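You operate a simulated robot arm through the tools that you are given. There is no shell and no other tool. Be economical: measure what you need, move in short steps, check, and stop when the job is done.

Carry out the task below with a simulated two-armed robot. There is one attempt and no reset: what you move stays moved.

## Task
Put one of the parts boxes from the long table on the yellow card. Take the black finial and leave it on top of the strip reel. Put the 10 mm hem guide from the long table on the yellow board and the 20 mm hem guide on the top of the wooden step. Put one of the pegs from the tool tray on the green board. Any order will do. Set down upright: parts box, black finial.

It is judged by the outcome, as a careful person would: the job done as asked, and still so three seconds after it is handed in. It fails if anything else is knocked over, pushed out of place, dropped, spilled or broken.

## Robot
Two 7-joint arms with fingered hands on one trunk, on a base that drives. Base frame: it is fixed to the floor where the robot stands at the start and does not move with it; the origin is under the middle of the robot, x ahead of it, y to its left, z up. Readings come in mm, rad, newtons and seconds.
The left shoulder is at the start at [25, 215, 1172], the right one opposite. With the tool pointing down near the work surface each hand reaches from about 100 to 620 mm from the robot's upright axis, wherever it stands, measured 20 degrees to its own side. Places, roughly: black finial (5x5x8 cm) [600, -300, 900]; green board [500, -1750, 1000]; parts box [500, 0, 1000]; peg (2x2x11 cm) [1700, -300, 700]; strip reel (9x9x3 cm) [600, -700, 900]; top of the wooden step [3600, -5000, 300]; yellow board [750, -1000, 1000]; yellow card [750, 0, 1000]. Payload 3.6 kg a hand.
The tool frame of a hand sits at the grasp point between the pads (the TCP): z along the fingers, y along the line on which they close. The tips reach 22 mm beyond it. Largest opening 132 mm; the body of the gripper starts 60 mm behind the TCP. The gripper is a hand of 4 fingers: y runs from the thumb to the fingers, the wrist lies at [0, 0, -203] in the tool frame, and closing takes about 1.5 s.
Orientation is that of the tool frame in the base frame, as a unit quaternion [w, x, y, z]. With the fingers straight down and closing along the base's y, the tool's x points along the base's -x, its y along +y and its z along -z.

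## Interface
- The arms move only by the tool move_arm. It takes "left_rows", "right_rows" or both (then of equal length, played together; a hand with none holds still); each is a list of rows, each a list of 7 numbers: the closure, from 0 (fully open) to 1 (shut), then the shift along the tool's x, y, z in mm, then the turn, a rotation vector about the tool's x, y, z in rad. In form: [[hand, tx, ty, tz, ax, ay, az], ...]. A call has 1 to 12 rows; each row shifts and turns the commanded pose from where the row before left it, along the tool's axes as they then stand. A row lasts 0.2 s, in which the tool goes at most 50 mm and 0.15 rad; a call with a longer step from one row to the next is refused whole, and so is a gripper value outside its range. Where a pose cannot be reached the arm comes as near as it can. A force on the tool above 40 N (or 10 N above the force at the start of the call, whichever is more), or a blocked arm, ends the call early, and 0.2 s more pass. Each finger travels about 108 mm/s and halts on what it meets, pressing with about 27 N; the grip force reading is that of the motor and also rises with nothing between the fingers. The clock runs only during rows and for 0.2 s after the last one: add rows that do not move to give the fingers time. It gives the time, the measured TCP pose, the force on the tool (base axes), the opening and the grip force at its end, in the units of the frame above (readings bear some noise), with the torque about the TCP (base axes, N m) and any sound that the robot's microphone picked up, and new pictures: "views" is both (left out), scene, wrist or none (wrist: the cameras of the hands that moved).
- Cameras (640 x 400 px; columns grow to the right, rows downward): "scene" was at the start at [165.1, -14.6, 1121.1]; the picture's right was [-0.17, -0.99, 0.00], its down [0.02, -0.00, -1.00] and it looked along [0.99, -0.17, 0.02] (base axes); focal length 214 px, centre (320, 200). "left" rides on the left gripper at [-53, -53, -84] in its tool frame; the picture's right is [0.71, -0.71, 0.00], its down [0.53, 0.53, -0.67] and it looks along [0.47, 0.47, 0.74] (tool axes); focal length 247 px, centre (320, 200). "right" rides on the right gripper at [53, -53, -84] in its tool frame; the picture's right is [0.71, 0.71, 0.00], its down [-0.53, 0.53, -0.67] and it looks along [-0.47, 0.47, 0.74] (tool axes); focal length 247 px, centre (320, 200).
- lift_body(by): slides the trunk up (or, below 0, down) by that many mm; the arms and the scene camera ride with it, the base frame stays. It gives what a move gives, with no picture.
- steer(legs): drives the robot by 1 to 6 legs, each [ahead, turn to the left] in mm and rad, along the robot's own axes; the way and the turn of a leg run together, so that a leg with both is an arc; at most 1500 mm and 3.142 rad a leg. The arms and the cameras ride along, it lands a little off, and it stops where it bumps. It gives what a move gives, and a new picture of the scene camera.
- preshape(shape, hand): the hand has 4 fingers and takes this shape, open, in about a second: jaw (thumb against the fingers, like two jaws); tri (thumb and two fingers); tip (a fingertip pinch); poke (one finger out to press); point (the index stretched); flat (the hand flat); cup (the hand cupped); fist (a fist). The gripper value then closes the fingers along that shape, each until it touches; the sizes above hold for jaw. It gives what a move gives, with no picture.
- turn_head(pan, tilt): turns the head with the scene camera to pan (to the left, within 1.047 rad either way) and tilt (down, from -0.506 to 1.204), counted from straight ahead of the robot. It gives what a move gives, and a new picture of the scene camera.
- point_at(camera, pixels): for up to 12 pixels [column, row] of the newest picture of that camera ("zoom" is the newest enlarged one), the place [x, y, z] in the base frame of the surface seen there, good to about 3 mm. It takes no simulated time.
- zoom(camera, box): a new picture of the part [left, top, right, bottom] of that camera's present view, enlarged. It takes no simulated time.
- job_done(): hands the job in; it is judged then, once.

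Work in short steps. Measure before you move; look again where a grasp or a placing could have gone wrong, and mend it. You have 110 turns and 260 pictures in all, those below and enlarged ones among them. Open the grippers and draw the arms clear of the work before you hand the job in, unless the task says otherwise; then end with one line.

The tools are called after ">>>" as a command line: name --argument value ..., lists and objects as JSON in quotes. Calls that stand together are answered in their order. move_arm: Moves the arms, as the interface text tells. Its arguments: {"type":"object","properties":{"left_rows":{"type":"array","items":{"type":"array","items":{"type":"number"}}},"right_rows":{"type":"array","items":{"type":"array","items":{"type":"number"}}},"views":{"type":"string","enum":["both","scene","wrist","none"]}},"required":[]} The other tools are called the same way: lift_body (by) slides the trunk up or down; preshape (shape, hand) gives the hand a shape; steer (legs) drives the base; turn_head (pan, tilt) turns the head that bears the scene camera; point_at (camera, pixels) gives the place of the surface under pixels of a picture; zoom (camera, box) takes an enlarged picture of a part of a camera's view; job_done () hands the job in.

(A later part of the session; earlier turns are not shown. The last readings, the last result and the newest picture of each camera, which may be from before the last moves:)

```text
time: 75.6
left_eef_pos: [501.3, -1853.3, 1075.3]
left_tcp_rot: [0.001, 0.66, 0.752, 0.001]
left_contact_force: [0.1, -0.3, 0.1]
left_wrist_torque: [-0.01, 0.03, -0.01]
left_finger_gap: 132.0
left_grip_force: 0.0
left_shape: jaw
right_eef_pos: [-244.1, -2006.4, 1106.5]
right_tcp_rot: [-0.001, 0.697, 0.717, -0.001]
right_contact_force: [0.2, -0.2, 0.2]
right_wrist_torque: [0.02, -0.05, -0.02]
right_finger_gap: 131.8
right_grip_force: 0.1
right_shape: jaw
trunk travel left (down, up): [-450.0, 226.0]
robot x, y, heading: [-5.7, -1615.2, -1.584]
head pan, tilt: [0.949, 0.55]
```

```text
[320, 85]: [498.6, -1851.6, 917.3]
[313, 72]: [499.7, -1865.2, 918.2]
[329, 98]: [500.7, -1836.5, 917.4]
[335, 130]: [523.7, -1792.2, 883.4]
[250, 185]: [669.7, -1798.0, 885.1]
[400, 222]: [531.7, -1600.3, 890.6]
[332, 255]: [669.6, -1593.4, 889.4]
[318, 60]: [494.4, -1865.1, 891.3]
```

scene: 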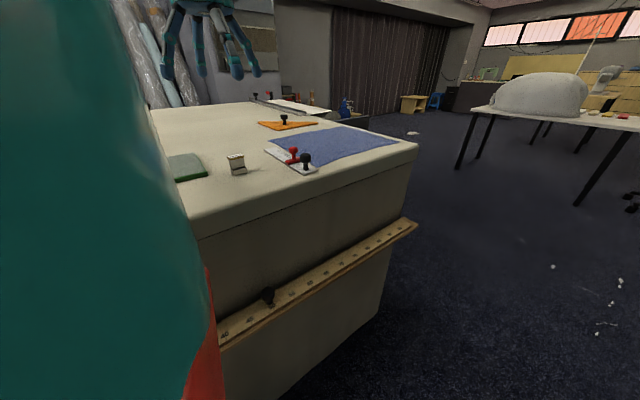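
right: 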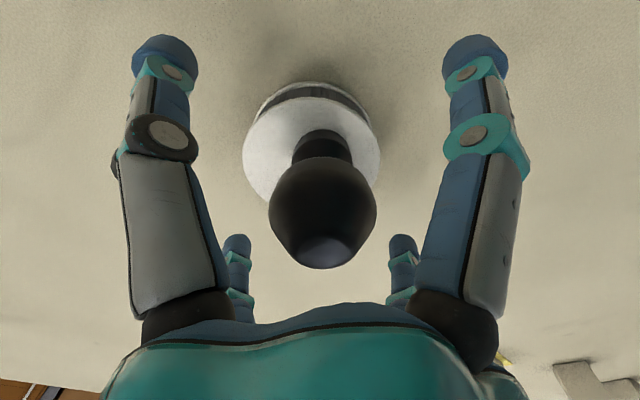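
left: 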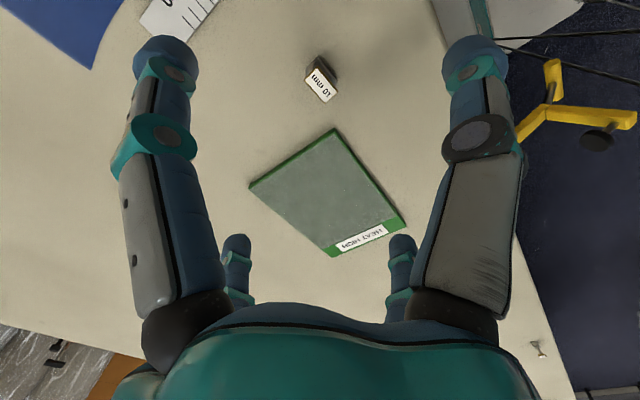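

Aligned within 2 mm; green board (x 524–670, y −1795…−1597) clears the fingers. Descend to TCP z≈911.

>>> move_arm --left_rows '[[0, 0, -2, 40, 0, 0, 0], [0, 0, 0, 45, 0, 0, 0], [0, 0, 0, 40, 0, 0, 0], [0, 0, 0, 25, 0, 0, 0], [0, 0, 0, 14, 0, 0, 0]]' --views "wrist"

```text
time: 76.8
left_eef_pos: [498.3, -1852.0, 912.8]
left_tcp_rot: [0.001, 0.659, 0.752, 0.002]
left_contact_force: [-0.7, -0.2, -0.3]
left_wrist_torque: [0.01, 0.01, -0.01]
left_finger_gap: 132.0
left_grip_force: 0.1
left_shape: jaw
right_eef_pos: [-242.8, -2005.1, 1108.0]
right_tcp_rot: [0.0, 0.697, 0.717, -0.001]
right_contact_force: [0.1, -0.3, -0.4]
right_wrist_torque: [0.01, 0.02, -0.02]
right_finger_gap: 131.9
right_grip_force: 0.1
right_shape: jaw
trunk travel left (down, up): [-450.0, 226.0]
robot x, y, heading: [-12.3, -1614.6, -1.578]
head pan, tilt: [0.949, 0.55]
```

left: 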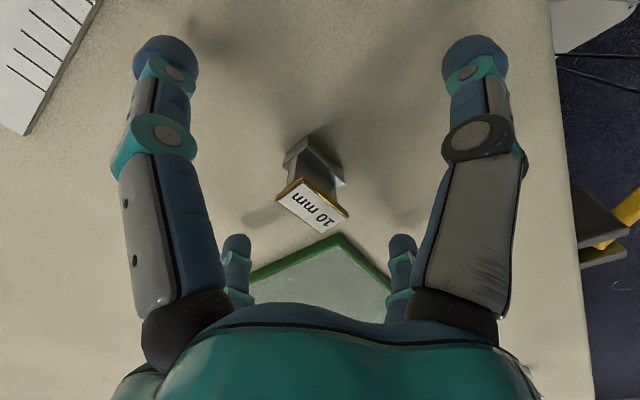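

Guide is centred. Close.

>>> move_arm --left_rows '[[0.3, 0, 0, 0, 0, 0, 0], [0.45, 0, 0, 0, 0, 0, 0], [0.6, 0, 0, 0, 0, 0, 0], [0.7, 0, 0, 0, 0, 0, 0], [0.8, 0, 0, 0, 0, 0, 0], [0.9, 0, 0, 0, 0, 0, 0], [0.95, 0, 0, 0, 0, 0, 0], [0.95, 0, 0, 0, 0, 0, 0]]' --views "wrist"

```text
time: 78.6
left_eef_pos: [497.9, -1851.1, 914.4]
left_tcp_rot: [0.003, 0.659, 0.752, 0.001]
left_contact_force: [2.3, 0.4, 11.9]
left_wrist_torque: [-0.01, -0.13, -0.02]
left_finger_gap: 8.3
left_grip_force: 0.1
left_shape: jaw
right_eef_pos: [-244.8, -2005.5, 1107.6]
right_tcp_rot: [0.0, 0.697, 0.717, -0.001]
right_contact_force: [-0.4, 0.2, 0.3]
right_wrist_torque: [0.03, 0.03, 0.01]
right_finger_gap: 132.0
right_grip_force: 0.0
right_shape: jaw
trunk travel left (down, up): [-450.0, 226.0]
robot x, y, heading: [-15.3, -1615.5, -1.58]
head pan, tilt: [0.949, 0.55]
```

left: 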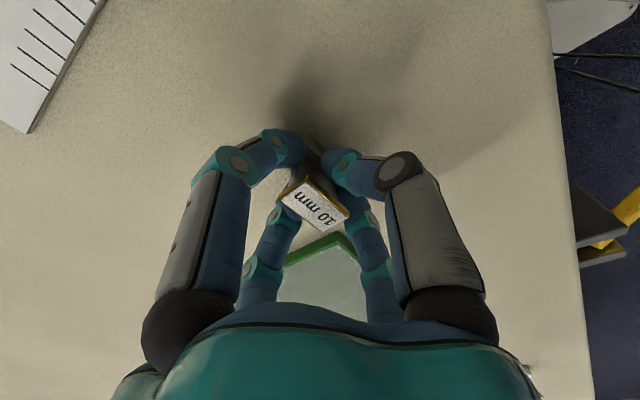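

Gap 8.3 around the web with 12 N upward — tips press on the guide's foot. Raise slightly and tighten.

>>> move_arm --left_rows '[[0.95, 0, 0, -3, 0, 0, 0], [1.0, 0, 0, 0, 0, 0, 0], [1.0, 0, 0, 0, 0, 0, 0]]' --views "none"

>>> zoom --camera "left" --box '[200, 100, 440, 260]'

```text
time: 79.4
left_eef_pos: [498.1, -1852.2, 915.1]
left_tcp_rot: [0.001, 0.66, 0.751, 0.001]
left_contact_force: [0.0, 0.0, 2.7]
left_wrist_torque: [0.08, -0.05, 0.01]
left_finger_gap: 2.6
left_grip_force: 26.7
left_shape: jaw
right_eef_pos: [-245.4, -2005.8, 1107.7]
right_tcp_rot: [-0.001, 0.697, 0.717, -0.001]
right_contact_force: [0.6, -0.5, 0.6]
right_wrist_torque: [0.0, 0.04, -0.02]
right_finger_gap: 131.8
right_grip_force: 0.1
right_shape: jaw
trunk travel left (down, up): [-450.0, 226.0]
robot x, y, heading: [-13.4, -1615.3, -1.587]
head pan, tilt: [0.949, 0.55]
```

```text
2.50 times, centred on (320, 180) of left
```

zoom: 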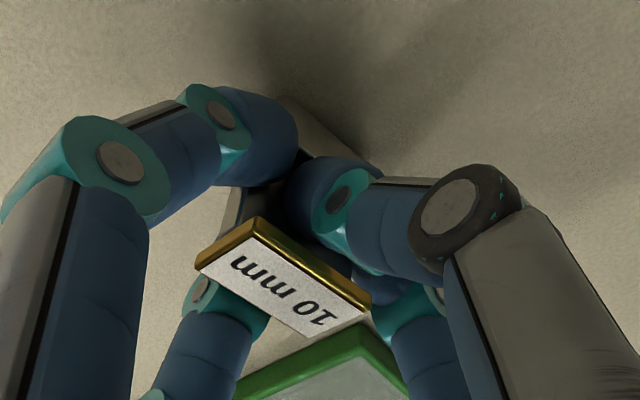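

Gripped with 27 N on the web under the cap. Lift 20 then check.

>>> move_arm --left_rows '[[1, 0, 0, -10, 0, 0, 0], [1, 0, 0, -30, 0, 0, 0], [1, 0, 0, -40, 0, 0, 0], [1, 0, 0, -40, 0, 0, 0], [1, 0, 0, 0, 0, 0, 0]]'

>>> zoom --camera "left" --box '[200, 100, 440, 260]'

```text
time: 80.6
left_eef_pos: [497.8, -1853.4, 1037.6]
left_tcp_rot: [0.0, 0.659, 0.752, 0.002]
left_contact_force: [1.4, -0.8, -0.7]
left_wrist_torque: [0.01, 0.04, 0.0]
left_finger_gap: 3.0
left_grip_force: 26.5
left_shape: jaw
right_eef_pos: [-244.1, -2005.9, 1106.9]
right_tcp_rot: [-0.001, 0.697, 0.717, 0.0]
right_contact_force: [0.0, 0.2, -1.0]
right_wrist_torque: [-0.02, 0.0, 0.0]
right_finger_gap: 132.0
right_grip_force: 0.0
right_shape: jaw
trunk travel left (down, up): [-450.0, 226.0]
robot x, y, heading: [-14.5, -1612.2, -1.582]
head pan, tilt: [0.949, 0.55]
```

scene: 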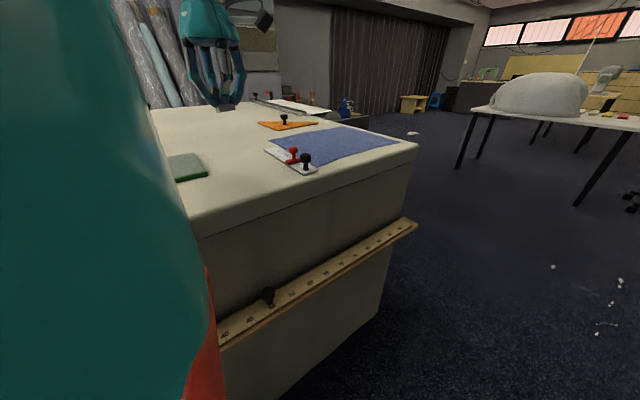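
left: 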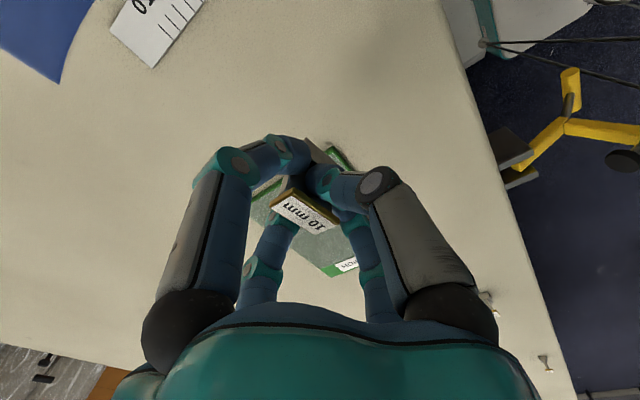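

```text
2.50 times, centred on (320, 180) of left
```

zoom: 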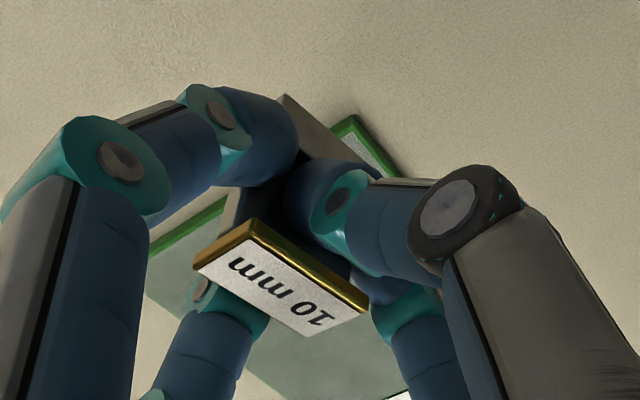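

Held well. Raise 50 and reverse 690 along the table to the yellow board.

>>> move_arm --left_rows '[[1, 0, 0, -30, 0, 0, 0], [1, 0, 0, -30, 0, 0, 0]]' --views "none"

>>> steer --legs '[[-690, 0]]'

>>> turn_head --pan 1.04 --tilt 0.5

>>> zoom --camera "left" --box '[0, 0, 640, 400]'

```text
time: 81.2
left_eef_pos: [497.8, -1850.1, 1095.4]
left_tcp_rot: [0.001, 0.659, 0.752, 0.001]
left_contact_force: [0.1, 0.3, -0.4]
left_wrist_torque: [-0.01, -0.02, 0.01]
left_finger_gap: 2.7
left_grip_force: 26.7
left_shape: jaw
right_eef_pos: [-243.5, -2005.2, 1107.5]
right_tcp_rot: [0.0, 0.697, 0.717, -0.001]
right_contact_force: [-0.3, -0.2, -0.8]
right_wrist_torque: [0.02, -0.01, 0.03]
right_finger_gap: 131.7
right_grip_force: 0.0
right_shape: jaw
trunk travel left (down, up): [-450.0, 226.0]
robot x, y, heading: [-13.5, -1611.5, -1.584]
head pan, tilt: [0.949, 0.55]
```

```text
time: 85.0
left_eef_pos: [505.1, -1169.7, 1095.0]
left_tcp_rot: [0.001, 0.659, 0.752, 0.001]
left_contact_force: [-0.3, 0.4, -0.5]
left_wrist_torque: [-0.01, 0.0, -0.01]
left_finger_gap: 2.7
left_grip_force: 26.5
left_shape: jaw
right_eef_pos: [-234.2, -1324.1, 1107.5]
right_tcp_rot: [-0.001, 0.697, 0.717, -0.001]
right_contact_force: [0.6, 0.2, -0.4]
right_wrist_torque: [0.02, -0.01, 0.04]
right_finger_gap: 131.8
right_grip_force: 0.1
right_shape: jaw
trunk travel left (down, up): [-450.0, 226.0]
robot x, y, heading: [-2.0, -929.2, -1.583]
head pan, tilt: [0.949, 0.55]
```

scene: 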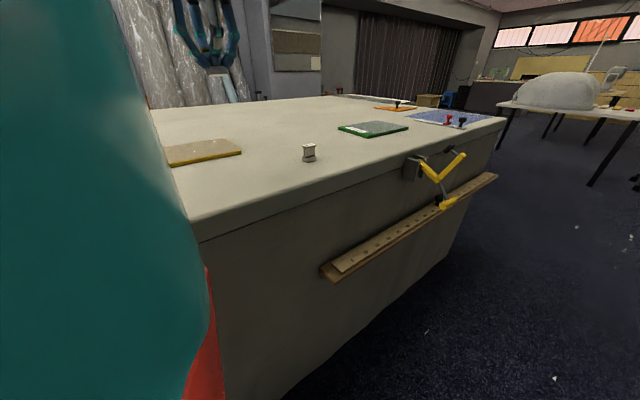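

```text
time: 85.7
left_eef_pos: [505.2, -1169.9, 1095.4]
left_tcp_rot: [0.001, 0.66, 0.752, 0.001]
left_contact_force: [0.6, -0.4, -1.0]
left_wrist_torque: [0.03, 0.02, -0.04]
left_finger_gap: 2.9
left_grip_force: 27.0
left_shape: jaw
right_eef_pos: [-235.0, -1324.6, 1107.7]
right_tcp_rot: [-0.001, 0.697, 0.717, 0.0]
right_contact_force: [0.4, -1.6, 0.5]
right_wrist_torque: [-0.04, -0.01, -0.01]
right_finger_gap: 132.0
right_grip_force: 0.1
right_shape: jaw
trunk travel left (down, up): [-450.0, 226.0]
robot x, y, heading: [-6.1, -935.2, -1.58]
head pan, tilt: [1.04, 0.499]
```

scene: 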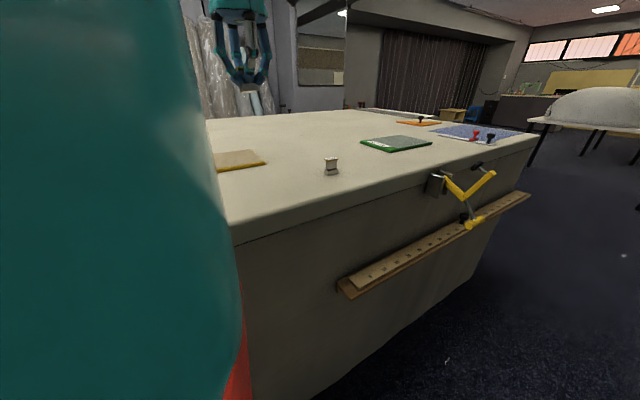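

```text
1.00 times, centred on (320, 200) of left
```

zoom: 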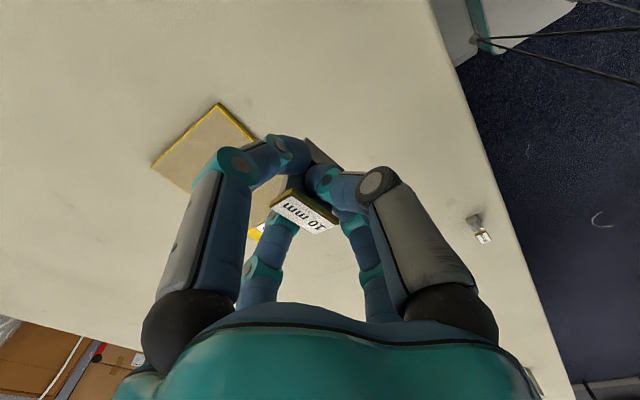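

>>> point_at --camera "zoom" --pixels '[[217, 106], [154, 168], [255, 140], [205, 150], [255, 232], [225, 135], [480, 238]]'

```text
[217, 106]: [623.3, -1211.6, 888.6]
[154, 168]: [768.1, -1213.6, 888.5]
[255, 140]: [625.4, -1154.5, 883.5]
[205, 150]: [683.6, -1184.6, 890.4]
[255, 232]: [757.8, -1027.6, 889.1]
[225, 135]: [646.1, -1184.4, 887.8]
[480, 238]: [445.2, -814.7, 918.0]
```

Yellow board spans x 623–768, y −1213…−1010, top 889. Move above (680,−1125).

>>> move_arm --left_rows '[[1, 4, 36, 0, 0, 0, 0], [1, 4, 36, 0, 0, 0, 0], [1, 5, 36, 0, 0, 0, 0], [1, 5, 36, 0, 0, 0, 0], [1, 4, 36, 0, 0, 0, 0], [1, 0, 0, 40, 0, 0, 0], [1, 0, 0, 45, 0, 0, 0], [1, 0, 0, 45, 0, 0, 0]]'

```text
time: 87.5
left_eef_pos: [684.4, -1124.7, 965.8]
left_tcp_rot: [0.001, 0.659, 0.752, 0.001]
left_contact_force: [-0.2, 0.3, -1.1]
left_wrist_torque: [0.01, 0.01, 0.0]
left_finger_gap: 2.7
left_grip_force: 27.0
left_shape: jaw
right_eef_pos: [-235.8, -1324.8, 1107.8]
right_tcp_rot: [-0.001, 0.697, 0.717, 0.0]
right_contact_force: [-0.3, -1.8, -0.2]
right_wrist_torque: [0.03, 0.03, 0.05]
right_finger_gap: 131.9
right_grip_force: 0.0
right_shape: jaw
trunk travel left (down, up): [-450.0, 226.0]
robot x, y, heading: [-2.7, -932.3, -1.582]
head pan, tilt: [1.04, 0.499]
```

scene: 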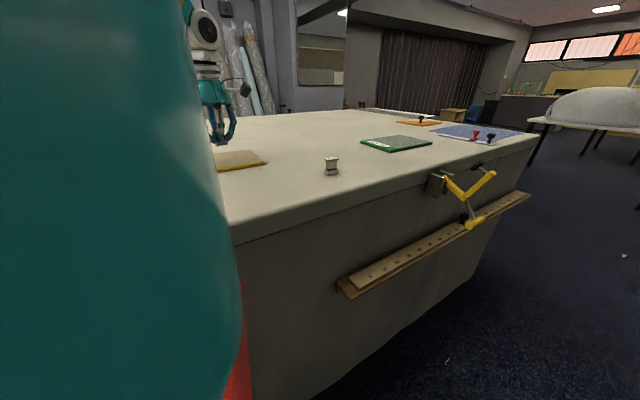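
left: 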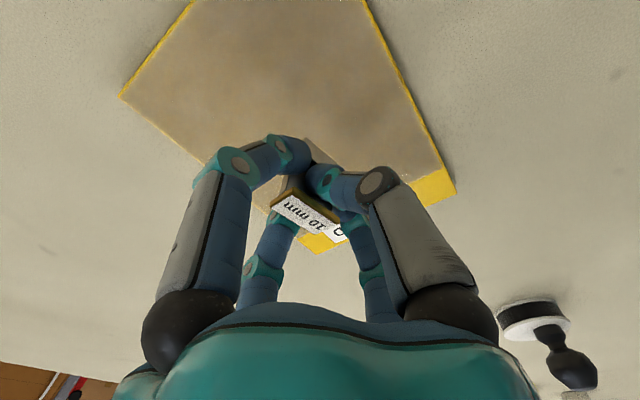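

Above the board. Lower to ~927 then in small steps.

>>> move_arm --left_rows '[[1, 0, 0, 25, 0, 0, 0], [1, 0, 0, 12, 0, 0, 0], [1, 0, 0, 3, 0, 0, 0], [1, 0, 0, 1, 0, 0, 0]]' --views "wrist"

```text
time: 88.5
left_eef_pos: [681.1, -1125.2, 926.2]
left_tcp_rot: [0.003, 0.66, 0.752, 0.001]
left_contact_force: [0.4, 1.1, 8.0]
left_wrist_torque: [0.14, -0.11, -0.01]
left_finger_gap: 2.7
left_grip_force: 26.6
left_shape: jaw
right_eef_pos: [-236.3, -1323.6, 1107.5]
right_tcp_rot: [0.0, 0.697, 0.717, -0.001]
right_contact_force: [0.3, -0.2, -0.2]
right_wrist_torque: [0.01, -0.01, 0.0]
right_finger_gap: 131.9
right_grip_force: 0.0
right_shape: jaw
trunk travel left (down, up): [-450.0, 226.0]
robot x, y, heading: [-4.4, -927.1, -1.582]
head pan, tilt: [1.04, 0.499]
```

left: 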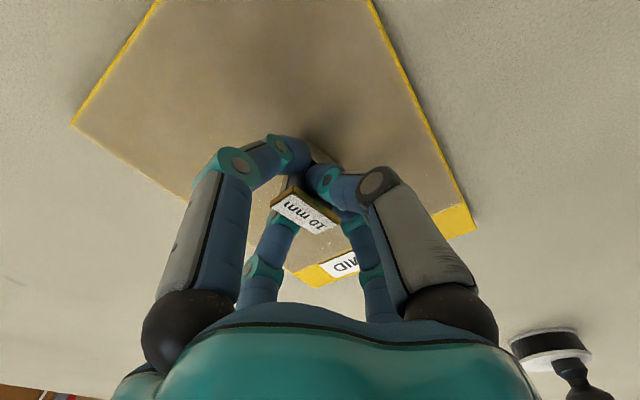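

Contact (8 N up). Back off 1 mm and open slowly.

>>> move_arm --left_rows '[[1, 0, 0, -1, 0, 0, 0], [0.95, 0, 0, 0, 0, 0, 0], [0.9, 0, 0, 0, 0, 0, 0], [0.8, 0, 0, 0, 0, 0, 0], [0.65, 0, 0, 0, 0, 0, 0], [0.5, 0, 0, 0, 0, 0, 0], [0.35, 0, 0, 0, 0, 0, 0], [0.2, 0, 0, 0, 0, 0, 0], [0, 0, 0, 0, 0, 0, 0], [0, 0, 0, 0, 0, 0, 0]]' --views "wrist"

```text
time: 90.7
left_eef_pos: [680.9, -1123.6, 925.8]
left_tcp_rot: [0.001, 0.66, 0.752, 0.001]
left_contact_force: [0.2, 0.1, 0.5]
left_wrist_torque: [-0.02, 0.03, 0.01]
left_finger_gap: 132.0
left_grip_force: 0.0
left_shape: jaw
right_eef_pos: [-235.9, -1324.6, 1107.5]
right_tcp_rot: [-0.001, 0.698, 0.716, -0.001]
right_contact_force: [-1.0, 0.7, 0.5]
right_wrist_torque: [0.03, 0.03, -0.01]
right_finger_gap: 132.1
right_grip_force: 0.0
right_shape: jaw
trunk travel left (down, up): [-450.0, 226.0]
robot x, y, heading: [-3.8, -936.1, -1.584]
head pan, tilt: [1.04, 0.499]
```

left: 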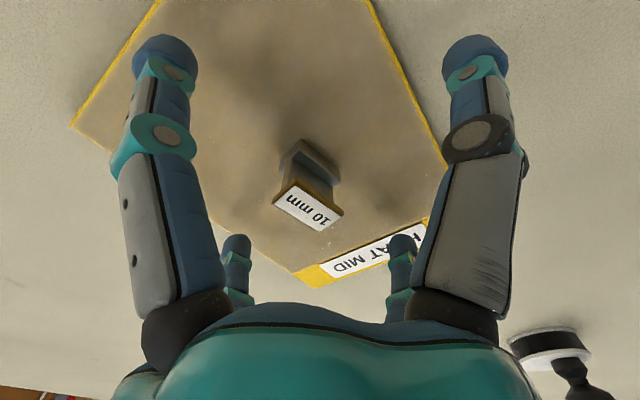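

10 mm guide stands on the yellow board. Measure the 20 mm guide from here, and rise.

>>> move_arm --left_rows '[[0, 0, 0, -30, 0, 0, 0], [0, 0, 0, -45, 0, 0, 0], [0, 0, 0, -45, 0, 0, 0], [0, 0, 0, -40, 0, 0, 0], [0, -29, -38, 0, 0, 0, 0], [0, -29, -38, 0, 0, 0, 0], [0, -29, -38, 0, 0, 0, 0], [0, -29, -38, 0, 0, 0, 0], [0, -29, -38, 0, 0, 0, 0], [0, -29, -38, 0, 0, 0, 0]]' --views "both"

>>> zoom --camera "scene" --box '[290, 130, 370, 180]'

```text
time: 92.8
left_eef_pos: [473.7, -1330.4, 1086.8]
left_tcp_rot: [0.003, 0.658, 0.753, 0.003]
left_contact_force: [-0.6, -1.0, 0.8]
left_wrist_torque: [0.03, 0.0, 0.01]
left_finger_gap: 131.9
left_grip_force: 0.0
left_shape: jaw
right_eef_pos: [-238.1, -1325.1, 1106.9]
right_tcp_rot: [-0.001, 0.696, 0.718, 0.001]
right_contact_force: [0.7, -0.3, -0.6]
right_wrist_torque: [0.03, -0.01, 0.01]
right_finger_gap: 132.0
right_grip_force: 0.0
right_shape: jaw
trunk travel left (down, up): [-450.0, 226.0]
robot x, y, heading: [-3.5, -934.6, -1.583]
head pan, tilt: [1.04, 0.499]
```

scene: 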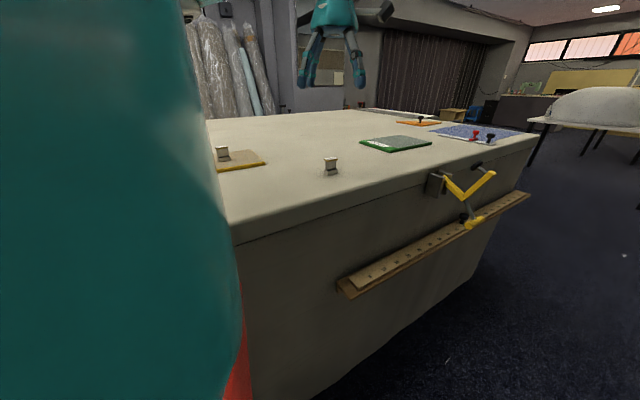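
left: 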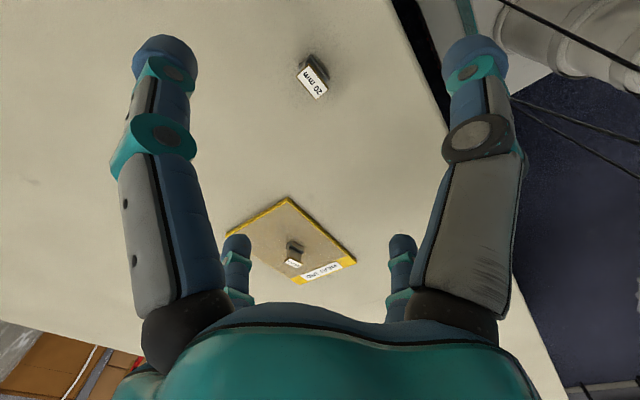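

```text
8.00 times, centred on (330, 155) of scene
```

zoom: 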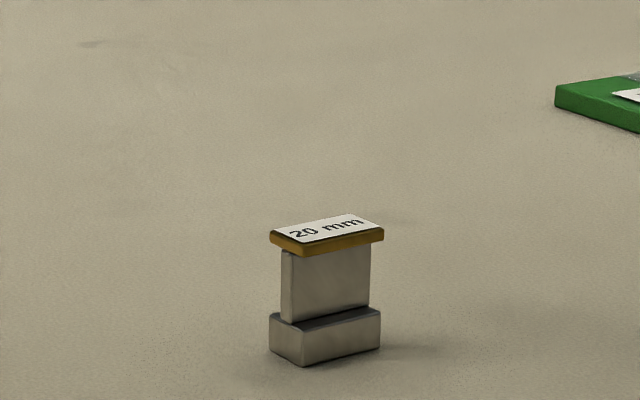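

>>> point_at --camera "left" --pixels '[[312, 82], [303, 71], [322, 93], [319, 60], [306, 84], [320, 78]]'

>>> point_at --camera "zoom" --pixels '[[326, 232], [300, 362], [380, 345], [274, 232], [380, 230]]'

```text
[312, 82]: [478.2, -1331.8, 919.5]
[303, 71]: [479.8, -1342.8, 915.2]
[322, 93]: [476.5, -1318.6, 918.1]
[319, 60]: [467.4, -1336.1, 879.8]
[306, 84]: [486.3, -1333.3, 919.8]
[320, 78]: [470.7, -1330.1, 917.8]
```

```text
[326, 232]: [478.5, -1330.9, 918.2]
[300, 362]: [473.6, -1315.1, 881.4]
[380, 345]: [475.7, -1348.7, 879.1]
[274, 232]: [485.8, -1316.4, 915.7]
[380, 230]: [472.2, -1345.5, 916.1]
```

20 mm guide centre ≈(478,−1331). Correct 4 mm and descend to z≈916.

>>> move_arm --left_rows '[[0, -1, 4.5, 40, 0, 0, 0], [0, 0, 0, 45, 0, 0, 0], [0, 0, 0, 45, 0, 0, 0], [0, 0, 0, 25, 0, 0, 0], [0, 0, 0, 15, 0, 0, 0]]' --views "wrist"

```text
time: 94.0
left_eef_pos: [484.0, -1327.5, 915.0]
left_tcp_rot: [0.001, 0.659, 0.752, 0.001]
left_contact_force: [0.5, -0.3, -0.2]
left_wrist_torque: [0.04, 0.0, -0.01]
left_finger_gap: 132.1
left_grip_force: 0.0
left_shape: jaw
right_eef_pos: [-236.7, -1325.3, 1107.1]
right_tcp_rot: [-0.001, 0.697, 0.717, -0.001]
right_contact_force: [0.4, 0.5, -0.4]
right_wrist_torque: [-0.02, -0.03, 0.0]
right_finger_gap: 131.7
right_grip_force: 0.1
right_shape: jaw
trunk travel left (down, up): [-450.0, 226.0]
robot x, y, heading: [-4.4, -929.7, -1.581]
head pan, tilt: [1.04, 0.499]
```

left: 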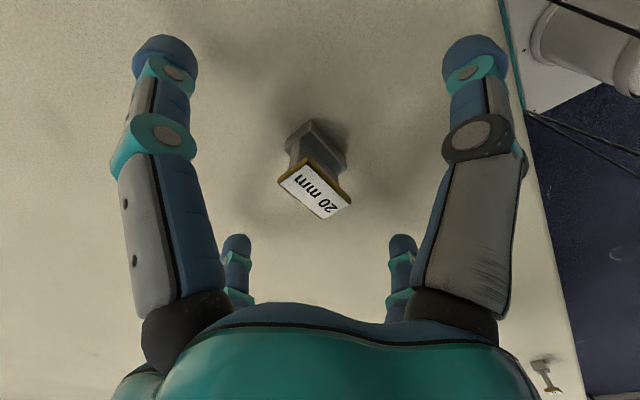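

Offset about (+6,+4) mm; correct and close.

>>> move_arm --left_rows '[[0, -3, -6, 0, 0, 0, 0], [0.3, 0, 0, 0, 0, 0, 0], [0.45, 0, 0, 0, 0, 0, 0], [0.6, 0, 0, 0, 0, 0, 0], [0.7, 0, 0, 0, 0, 0, 0], [0.8, 0, 0, 0, 0, 0, 0], [0.9, 0, 0, 0, 0, 0, 0], [1, 0, 0, 0, 0, 0, 0], [1, 0, 0, 0, 0, 0, 0], [1, 0, 0, 0, 0, 0, 0]]' --views "wrist"

```text
time: 96.2
left_eef_pos: [479.0, -1330.6, 915.2]
left_tcp_rot: [0.001, 0.659, 0.752, 0.001]
left_contact_force: [0.1, -0.8, 0.7]
left_wrist_torque: [-0.01, 0.0, -0.03]
left_finger_gap: 3.4
left_grip_force: 26.8
left_shape: jaw
right_eef_pos: [-237.3, -1325.5, 1106.5]
right_tcp_rot: [-0.001, 0.698, 0.717, -0.001]
right_contact_force: [0.4, -0.2, 0.2]
right_wrist_torque: [0.01, -0.01, -0.02]
right_finger_gap: 131.7
right_grip_force: 0.1
right_shape: jaw
trunk travel left (down, up): [-450.0, 226.0]
robot x, y, heading: [-6.6, -933.7, -1.585]
head pan, tilt: [1.04, 0.499]
```

left: 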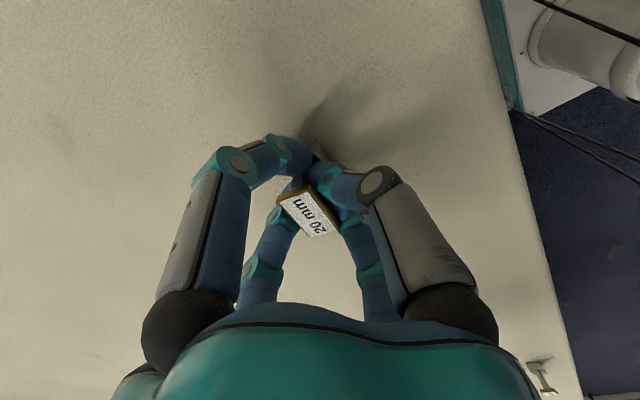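

Gripped. Lift high and draw the hand in for travel.

>>> move_arm --left_rows '[[1, 0, 0, -15, 0, 0, 0], [1, 0, 0, -45, 0, 0, 0], [1, 0, 0, -45, 0, 0, 0], [1, 0, 0, -45, 0, 0, 0], [1, 0, 0, -40, 0, 0, 0], [1, -5, -40, 0, 0, 0, 0], [1, -5, -40, 0, 0, 0, 0], [1, -5, -40, 0, 0, 0, 0], [1, -5, -40, 0, 0, 0, 0], [1, 0, -30, 0, 0, 0, 0]]' --views "wrist"

>>> turn_head --pan 0.4 --tilt 0.1

```text
time: 98.5
left_eef_pos: [292.9, -1377.1, 1103.4]
left_tcp_rot: [0.001, 0.659, 0.752, 0.002]
left_contact_force: [-1.0, -0.3, -1.5]
left_wrist_torque: [0.03, 0.03, -0.02]
left_finger_gap: 3.3
left_grip_force: 26.4
left_shape: jaw
right_eef_pos: [-236.7, -1326.0, 1107.5]
right_tcp_rot: [-0.001, 0.697, 0.717, -0.001]
right_contact_force: [0.6, 0.7, 0.7]
right_wrist_torque: [-0.01, 0.0, -0.02]
right_finger_gap: 131.8
right_grip_force: 0.1
right_shape: jaw
trunk travel left (down, up): [-450.0, 226.0]
robot x, y, heading: [0.7, -934.1, -1.587]
head pan, tilt: [1.04, 0.499]
```

left: 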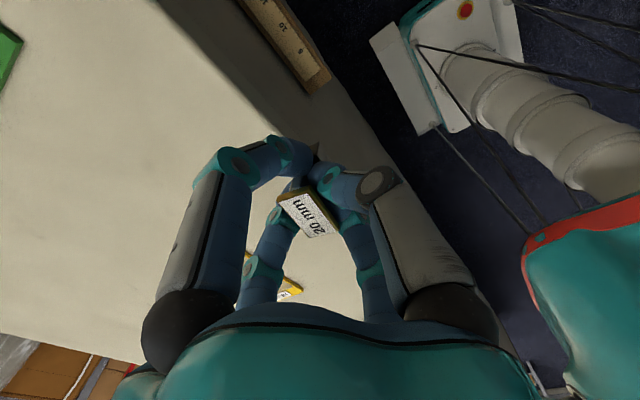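

```text
time: 99.5
left_eef_pos: [293.3, -1376.0, 1102.6]
left_tcp_rot: [0.001, 0.66, 0.752, 0.002]
left_contact_force: [0.0, -0.6, -0.1]
left_wrist_torque: [-0.02, 0.02, -0.02]
left_finger_gap: 3.6
left_grip_force: 26.9
left_shape: jaw
right_eef_pos: [-236.5, -1324.4, 1108.5]
right_tcp_rot: [-0.001, 0.697, 0.717, 0.0]
right_contact_force: [0.0, 0.2, 0.7]
right_wrist_torque: [0.0, -0.02, 0.0]
right_finger_gap: 132.0
right_grip_force: 0.1
right_shape: jaw
trunk travel left (down, up): [-450.0, 226.0]
robot x, y, heading: [-5.1, -932.4, -1.583]
head pan, tilt: [0.4, 0.099]
```

scene: 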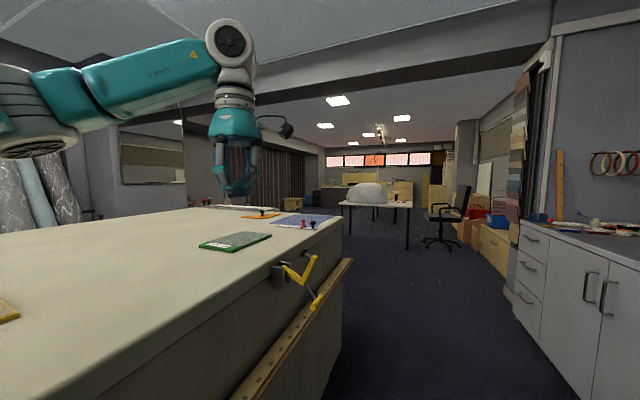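

>>> point_at --camera "scene" --pixels '[[343, 206], [349, 248], [405, 248], [440, 245], [345, 222], [410, 203], [292, 200], [340, 330], [318, 225], [430, 210]]'

>>> steer --legs '[[1450, 0.0]]'

```text
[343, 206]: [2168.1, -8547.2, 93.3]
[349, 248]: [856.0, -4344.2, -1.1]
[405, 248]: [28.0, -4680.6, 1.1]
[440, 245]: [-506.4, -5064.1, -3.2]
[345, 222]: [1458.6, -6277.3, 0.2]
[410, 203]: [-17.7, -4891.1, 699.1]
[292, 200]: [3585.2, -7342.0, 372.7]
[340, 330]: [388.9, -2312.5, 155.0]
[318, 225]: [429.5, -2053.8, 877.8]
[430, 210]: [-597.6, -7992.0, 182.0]
```

```text
time: 106.7
left_eef_pos: [282.7, -2818.8, 1102.2]
left_tcp_rot: [0.0, 0.658, 0.753, 0.002]
left_contact_force: [-0.3, 0.3, -0.4]
left_wrist_torque: [0.0, 0.05, -0.01]
left_finger_gap: 3.3
left_grip_force: 26.8
left_shape: jaw
right_eef_pos: [-247.1, -2771.2, 1107.0]
right_tcp_rot: [-0.001, 0.695, 0.719, 0.0]
right_contact_force: [0.0, -0.6, 0.7]
right_wrist_torque: [0.03, -0.01, 0.01]
right_finger_gap: 131.9
right_grip_force: 0.0
right_shape: jaw
trunk travel left (down, up): [-450.0, 226.0]
robot x, y, heading: [-16.0, -2372.9, -1.581]
head pan, tilt: [0.4, 0.099]
```

scene: 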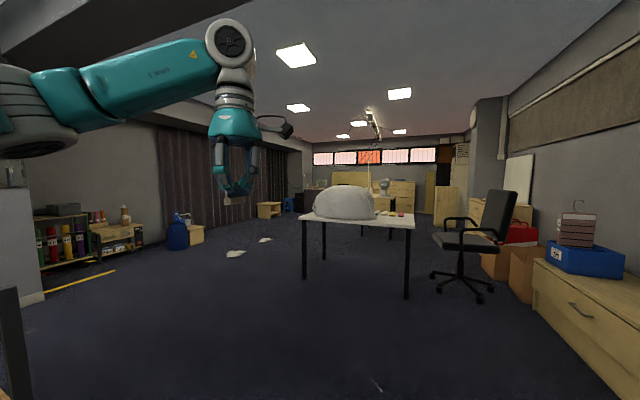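

Past the table end. Go 400 more, then turn left to heading 0 and survey.

>>> point_at --camera "scene" --pixels '[[268, 205], [195, 228], [178, 240], [235, 254], [265, 240], [304, 278], [20, 300], [110, 250], [60, 290]]'

>>> steer --legs '[[400, 0], [300, 1.0]]'

```text
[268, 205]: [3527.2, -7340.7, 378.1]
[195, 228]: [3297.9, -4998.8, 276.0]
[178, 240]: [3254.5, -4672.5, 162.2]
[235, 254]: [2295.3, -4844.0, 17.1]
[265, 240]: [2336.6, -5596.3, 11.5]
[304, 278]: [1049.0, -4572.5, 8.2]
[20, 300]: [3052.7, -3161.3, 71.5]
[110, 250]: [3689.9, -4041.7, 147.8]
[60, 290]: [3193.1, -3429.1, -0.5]
```

```text
time: 111.7
left_eef_pos: [652.7, -3028.9, 1102.8]
left_tcp_rot: [-0.001, 0.22, 0.975, 0.002]
left_contact_force: [-0.5, 1.7, -1.6]
left_wrist_torque: [-0.05, 0.04, -0.01]
left_finger_gap: 3.3
left_grip_force: 26.9
left_shape: jaw
right_eef_pos: [322.5, -3445.6, 1109.2]
right_tcp_rot: [-0.001, 0.27, 0.963, -0.002]
right_contact_force: [-0.5, -0.1, 0.3]
right_wrist_torque: [-0.01, 0.05, 0.05]
right_finger_gap: 131.7
right_grip_force: 0.1
right_shape: jaw
trunk travel left (down, up): [-450.0, 226.0]
robot x, y, heading: [99.6, -3067.0, -0.594]
head pan, tilt: [0.4, 0.099]
```

scene: 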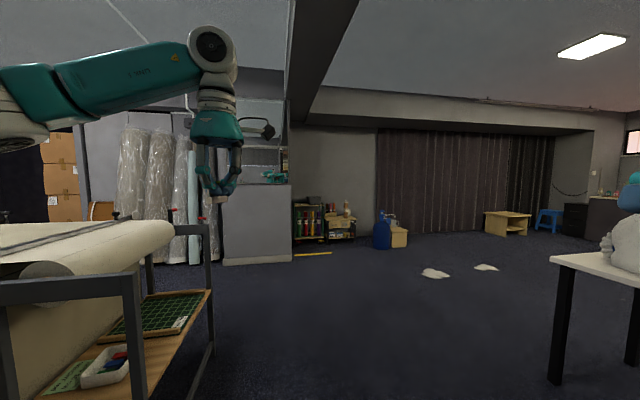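

Survey: a cart is at left; a wooden step by the blue canister. Zoom both.

>>> zoom --camera "scene" --box '[360, 195, 456, 255]'

>>> turn_head --pan 1.0 --tilt 0.35

```text
6.67 times, centred on (408, 225) of scene
```

zoom: 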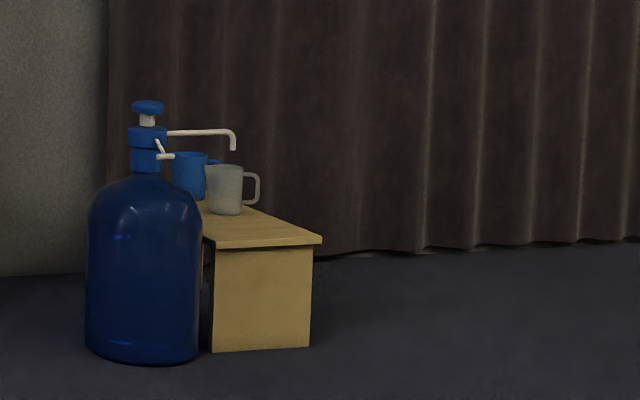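

```text
time: 112.7
left_eef_pos: [654.9, -3030.6, 1103.7]
left_tcp_rot: [0.0, 0.221, 0.975, 0.002]
left_contact_force: [0.7, 0.6, -1.5]
left_wrist_torque: [0.0, 0.03, 0.01]
left_finger_gap: 3.5
left_grip_force: 26.7
left_shape: jaw
right_eef_pos: [323.1, -3446.2, 1107.5]
right_tcp_rot: [0.0, 0.27, 0.963, -0.001]
right_contact_force: [0.2, 0.6, 0.2]
right_wrist_torque: [-0.06, 0.02, 0.04]
right_finger_gap: 132.1
right_grip_force: 0.1
right_shape: jaw
trunk travel left (down, up): [-450.0, 226.0]
robot x, y, heading: [102.1, -3066.8, -0.596]
head pan, tilt: [1.0, 0.351]
```

scene: 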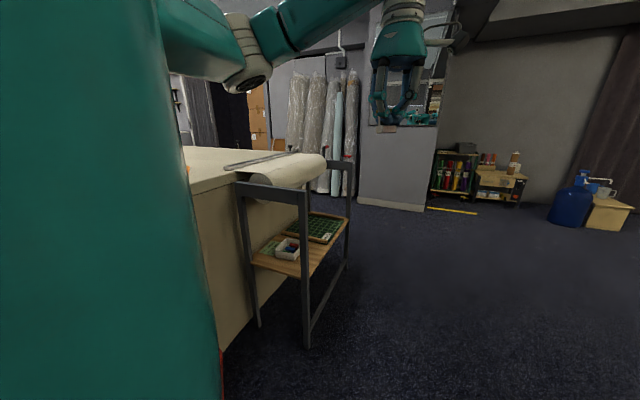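

Step is the wooden box beside the blue canister. Measure nearby obstacles before driving.

>>> point_at --camera "scene" --pixels '[[305, 340], [330, 280], [600, 200], [570, 205], [290, 248], [315, 225], [340, 165], [604, 212]]'

>>> zoom --camera "scene" --box '[220, 190, 380, 290]'

```text
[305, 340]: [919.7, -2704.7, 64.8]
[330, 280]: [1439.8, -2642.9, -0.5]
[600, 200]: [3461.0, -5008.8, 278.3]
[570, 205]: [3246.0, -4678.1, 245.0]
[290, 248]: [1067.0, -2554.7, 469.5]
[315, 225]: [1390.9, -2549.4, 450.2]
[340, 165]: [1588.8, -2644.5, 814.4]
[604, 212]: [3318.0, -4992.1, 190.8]
```

```text
4.00 times, centred on (300, 240) of scene
```

zoom: 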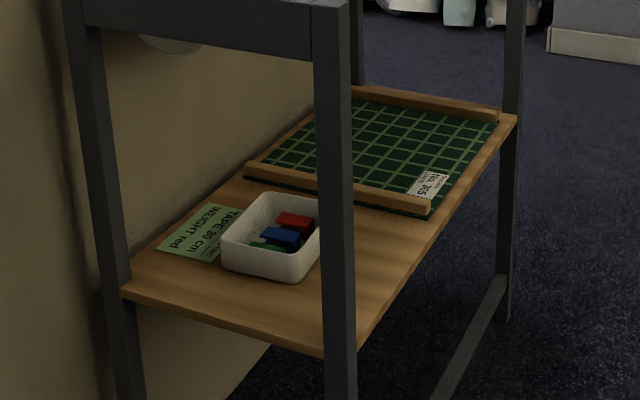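

Path along heading −0.5 is clear. Drive toward (2000,−4100).

>>> steer --legs '[[0, 0.1], [1100, 0], [1050, 0]]'

>>> turn_head --pan -0.2 --tilt 0.4

```text
time: 124.0
left_eef_pos: [2577.4, -3966.7, 1104.0]
left_tcp_rot: [-0.001, 0.164, 0.986, 0.002]
left_contact_force: [0.0, -0.5, -0.2]
left_wrist_torque: [-0.02, 0.03, 0.0]
left_finger_gap: 3.4
left_grip_force: 26.7
left_shape: jaw
right_eef_pos: [2296.9, -4417.1, 1107.8]
right_tcp_rot: [0.0, 0.213, 0.977, -0.001]
right_contact_force: [0.2, -0.8, 0.6]
right_wrist_torque: [-0.01, 0.03, 0.01]
right_finger_gap: 132.1
right_grip_force: 0.0
right_shape: jaw
trunk travel left (down, up): [-450.0, 226.0]
robot x, y, heading: [2032.8, -4073.5, -0.476]
head pan, tilt: [1.0, 0.351]
```

scene: 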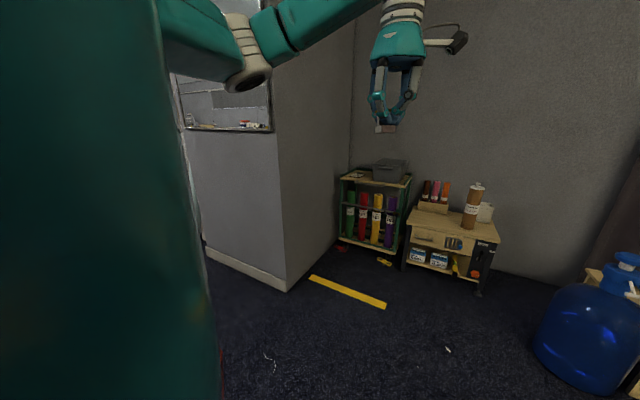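

```text
time: 125.4
left_eef_pos: [2576.4, -3965.2, 1104.6]
left_tcp_rot: [0.0, 0.164, 0.986, 0.003]
left_contact_force: [0.1, 0.2, -0.4]
left_wrist_torque: [0.02, -0.02, 0.01]
left_finger_gap: 3.3
left_grip_force: 27.0
left_shape: jaw
right_eef_pos: [2295.7, -4418.1, 1108.5]
right_tcp_rot: [0.0, 0.213, 0.977, 0.0]
right_contact_force: [0.2, -0.2, 0.6]
right_wrist_torque: [0.01, 0.01, -0.02]
right_finger_gap: 132.2
right_grip_force: 0.1
right_shape: jaw
trunk travel left (down, up): [-450.0, 226.0]
robot x, y, heading: [2032.9, -4067.1, -0.479]
head pan, tilt: [-0.201, 0.4]
```

scene: 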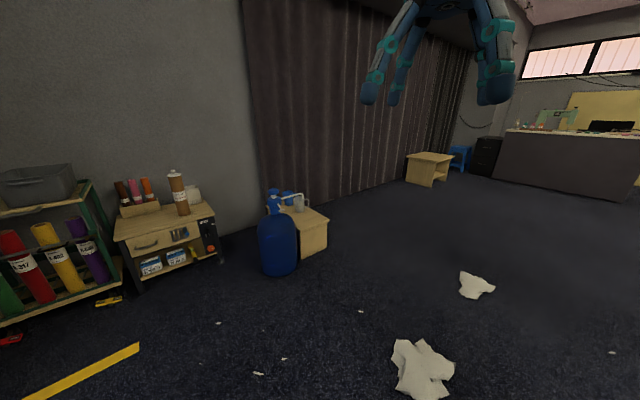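

>>> zoom --camera "scene" --box '[240, 175, 352, 285]'

>>> point_at --camera "scene" --pixels '[[300, 223], [326, 222], [306, 208], [280, 270], [296, 255], [325, 245], [420, 375], [395, 345], [450, 370], [476, 286], [298, 203], [210, 260]]'

```text
3.64 times, centred on (296, 230) of scene
```

zoom: 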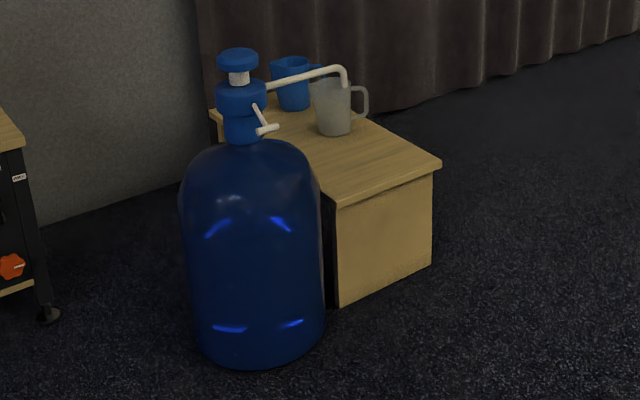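

```text
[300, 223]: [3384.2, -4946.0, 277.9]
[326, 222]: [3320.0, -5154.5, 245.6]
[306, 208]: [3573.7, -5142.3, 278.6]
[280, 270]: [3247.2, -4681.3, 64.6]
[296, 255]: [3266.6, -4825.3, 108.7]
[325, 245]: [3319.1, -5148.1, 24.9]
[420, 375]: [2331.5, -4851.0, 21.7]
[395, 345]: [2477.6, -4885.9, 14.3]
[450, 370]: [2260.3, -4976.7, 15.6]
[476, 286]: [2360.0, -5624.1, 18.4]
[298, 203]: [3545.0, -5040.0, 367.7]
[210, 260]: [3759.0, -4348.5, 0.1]
```

Plan: drive to (2930,−4300), turn to −π/2, then pass along the step's front with it on my left, staying clear of rags and canister.

>>> point_at --camera "zoom" --pixels '[[238, 55], [345, 75], [300, 78], [340, 125], [290, 85], [438, 165], [335, 205], [335, 300], [200, 190]]'

>>> steer --legs '[[0, 0.226], [920, 0], [0, -1.32]]'

```text
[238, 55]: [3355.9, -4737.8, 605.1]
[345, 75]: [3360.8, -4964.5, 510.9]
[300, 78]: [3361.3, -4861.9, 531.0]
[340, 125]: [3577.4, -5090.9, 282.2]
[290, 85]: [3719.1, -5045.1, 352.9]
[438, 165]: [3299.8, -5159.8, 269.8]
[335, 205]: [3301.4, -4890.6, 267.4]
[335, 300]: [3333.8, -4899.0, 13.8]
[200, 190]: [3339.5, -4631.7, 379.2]
```

```text
time: 133.6
left_eef_pos: [3360.6, -4663.9, 1106.1]
left_tcp_rot: [0.002, 0.564, 0.825, 0.003]
left_contact_force: [-0.3, -1.0, -0.5]
left_wrist_torque: [0.01, 0.0, 0.01]
left_finger_gap: 3.7
left_grip_force: 27.4
left_shape: jaw
right_eef_pos: [2834.3, -4739.7, 1109.8]
right_tcp_rot: [0.001, 0.605, 0.796, 0.0]
right_contact_force: [-0.6, 0.4, 0.2]
right_wrist_torque: [0.03, 0.01, -0.01]
right_finger_gap: 132.1
right_grip_force: 0.1
right_shape: jaw
trunk travel left (down, up): [-450.0, 226.0]
robot x, y, heading: [2977.1, -4301.1, -1.388]
head pan, tilt: [-0.201, 0.4]
stopped in leg 3: the robot was blocked; the commanded pose is now the measured one
```

scene: 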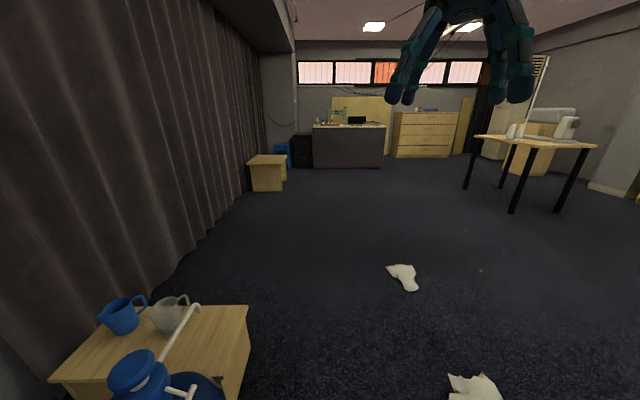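

Rear touched the partition behind. Go forward 60, turn right past −π/2 to steer away from the canister.

>>> steer --legs '[[60, 0], [0, -0.36]]'

>>> turn_head --pan 0.5 --tilt 0.8

```text
time: 135.7
left_eef_pos: [3216.7, -4834.1, 1105.0]
left_tcp_rot: [0.001, 0.706, 0.709, 0.002]
left_contact_force: [-0.8, 0.8, 0.1]
left_wrist_torque: [0.02, -0.01, -0.02]
left_finger_gap: 3.0
left_grip_force: 26.5
left_shape: jaw
right_eef_pos: [2697.8, -4717.3, 1109.7]
right_tcp_rot: [0.0, 0.739, 0.673, -0.001]
right_contact_force: [0.7, 0.4, -0.5]
right_wrist_torque: [0.03, -0.02, 0.0]
right_finger_gap: 131.9
right_grip_force: 0.1
right_shape: jaw
trunk travel left (down, up): [-450.0, 226.0]
robot x, y, heading: [3004.6, -4356.3, -1.751]
head pan, tilt: [-0.201, 0.4]
```

scene: 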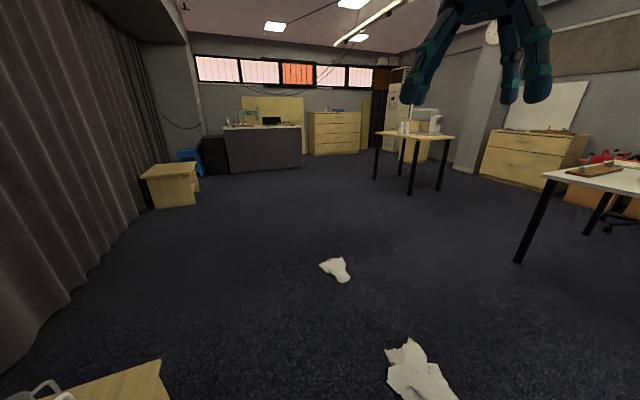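

```text
time: 136.8
left_eef_pos: [3217.3, -4833.6, 1105.6]
left_tcp_rot: [0.001, 0.705, 0.709, 0.003]
left_contact_force: [0.4, 0.6, 0.0]
left_wrist_torque: [0.02, 0.03, 0.0]
left_finger_gap: 3.1
left_grip_force: 27.1
left_shape: jaw
right_eef_pos: [2699.2, -4716.4, 1111.5]
right_tcp_rot: [0.0, 0.739, 0.673, -0.002]
right_contact_force: [-0.3, -0.8, 0.8]
right_wrist_torque: [0.0, -0.02, 0.0]
right_finger_gap: 131.9
right_grip_force: 0.0
right_shape: jaw
trunk travel left (down, up): [-450.0, 226.0]
robot x, y, heading: [3004.7, -4361.2, -1.75]
head pan, tilt: [0.499, 0.799]
```

scene: 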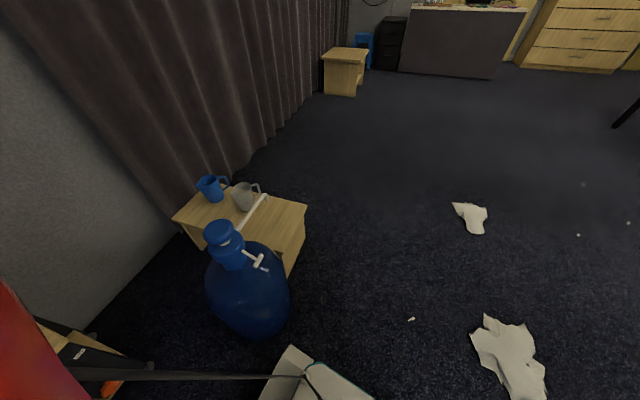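

>>> point_at --camera "scene" --pixels '[[288, 348], [285, 300], [270, 335], [290, 290], [475, 345], [510, 320], [282, 225], [303, 206], [285, 270], [245, 205], [263, 200], [268, 185]]'

```text
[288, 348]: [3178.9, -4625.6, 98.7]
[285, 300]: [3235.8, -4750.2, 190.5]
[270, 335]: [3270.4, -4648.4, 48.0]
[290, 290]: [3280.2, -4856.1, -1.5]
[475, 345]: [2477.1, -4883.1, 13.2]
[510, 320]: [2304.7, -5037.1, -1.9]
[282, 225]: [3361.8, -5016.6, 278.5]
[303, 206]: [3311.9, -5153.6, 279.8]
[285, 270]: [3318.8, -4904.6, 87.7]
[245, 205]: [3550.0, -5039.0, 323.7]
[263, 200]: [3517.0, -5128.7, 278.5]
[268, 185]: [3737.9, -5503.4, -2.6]
```

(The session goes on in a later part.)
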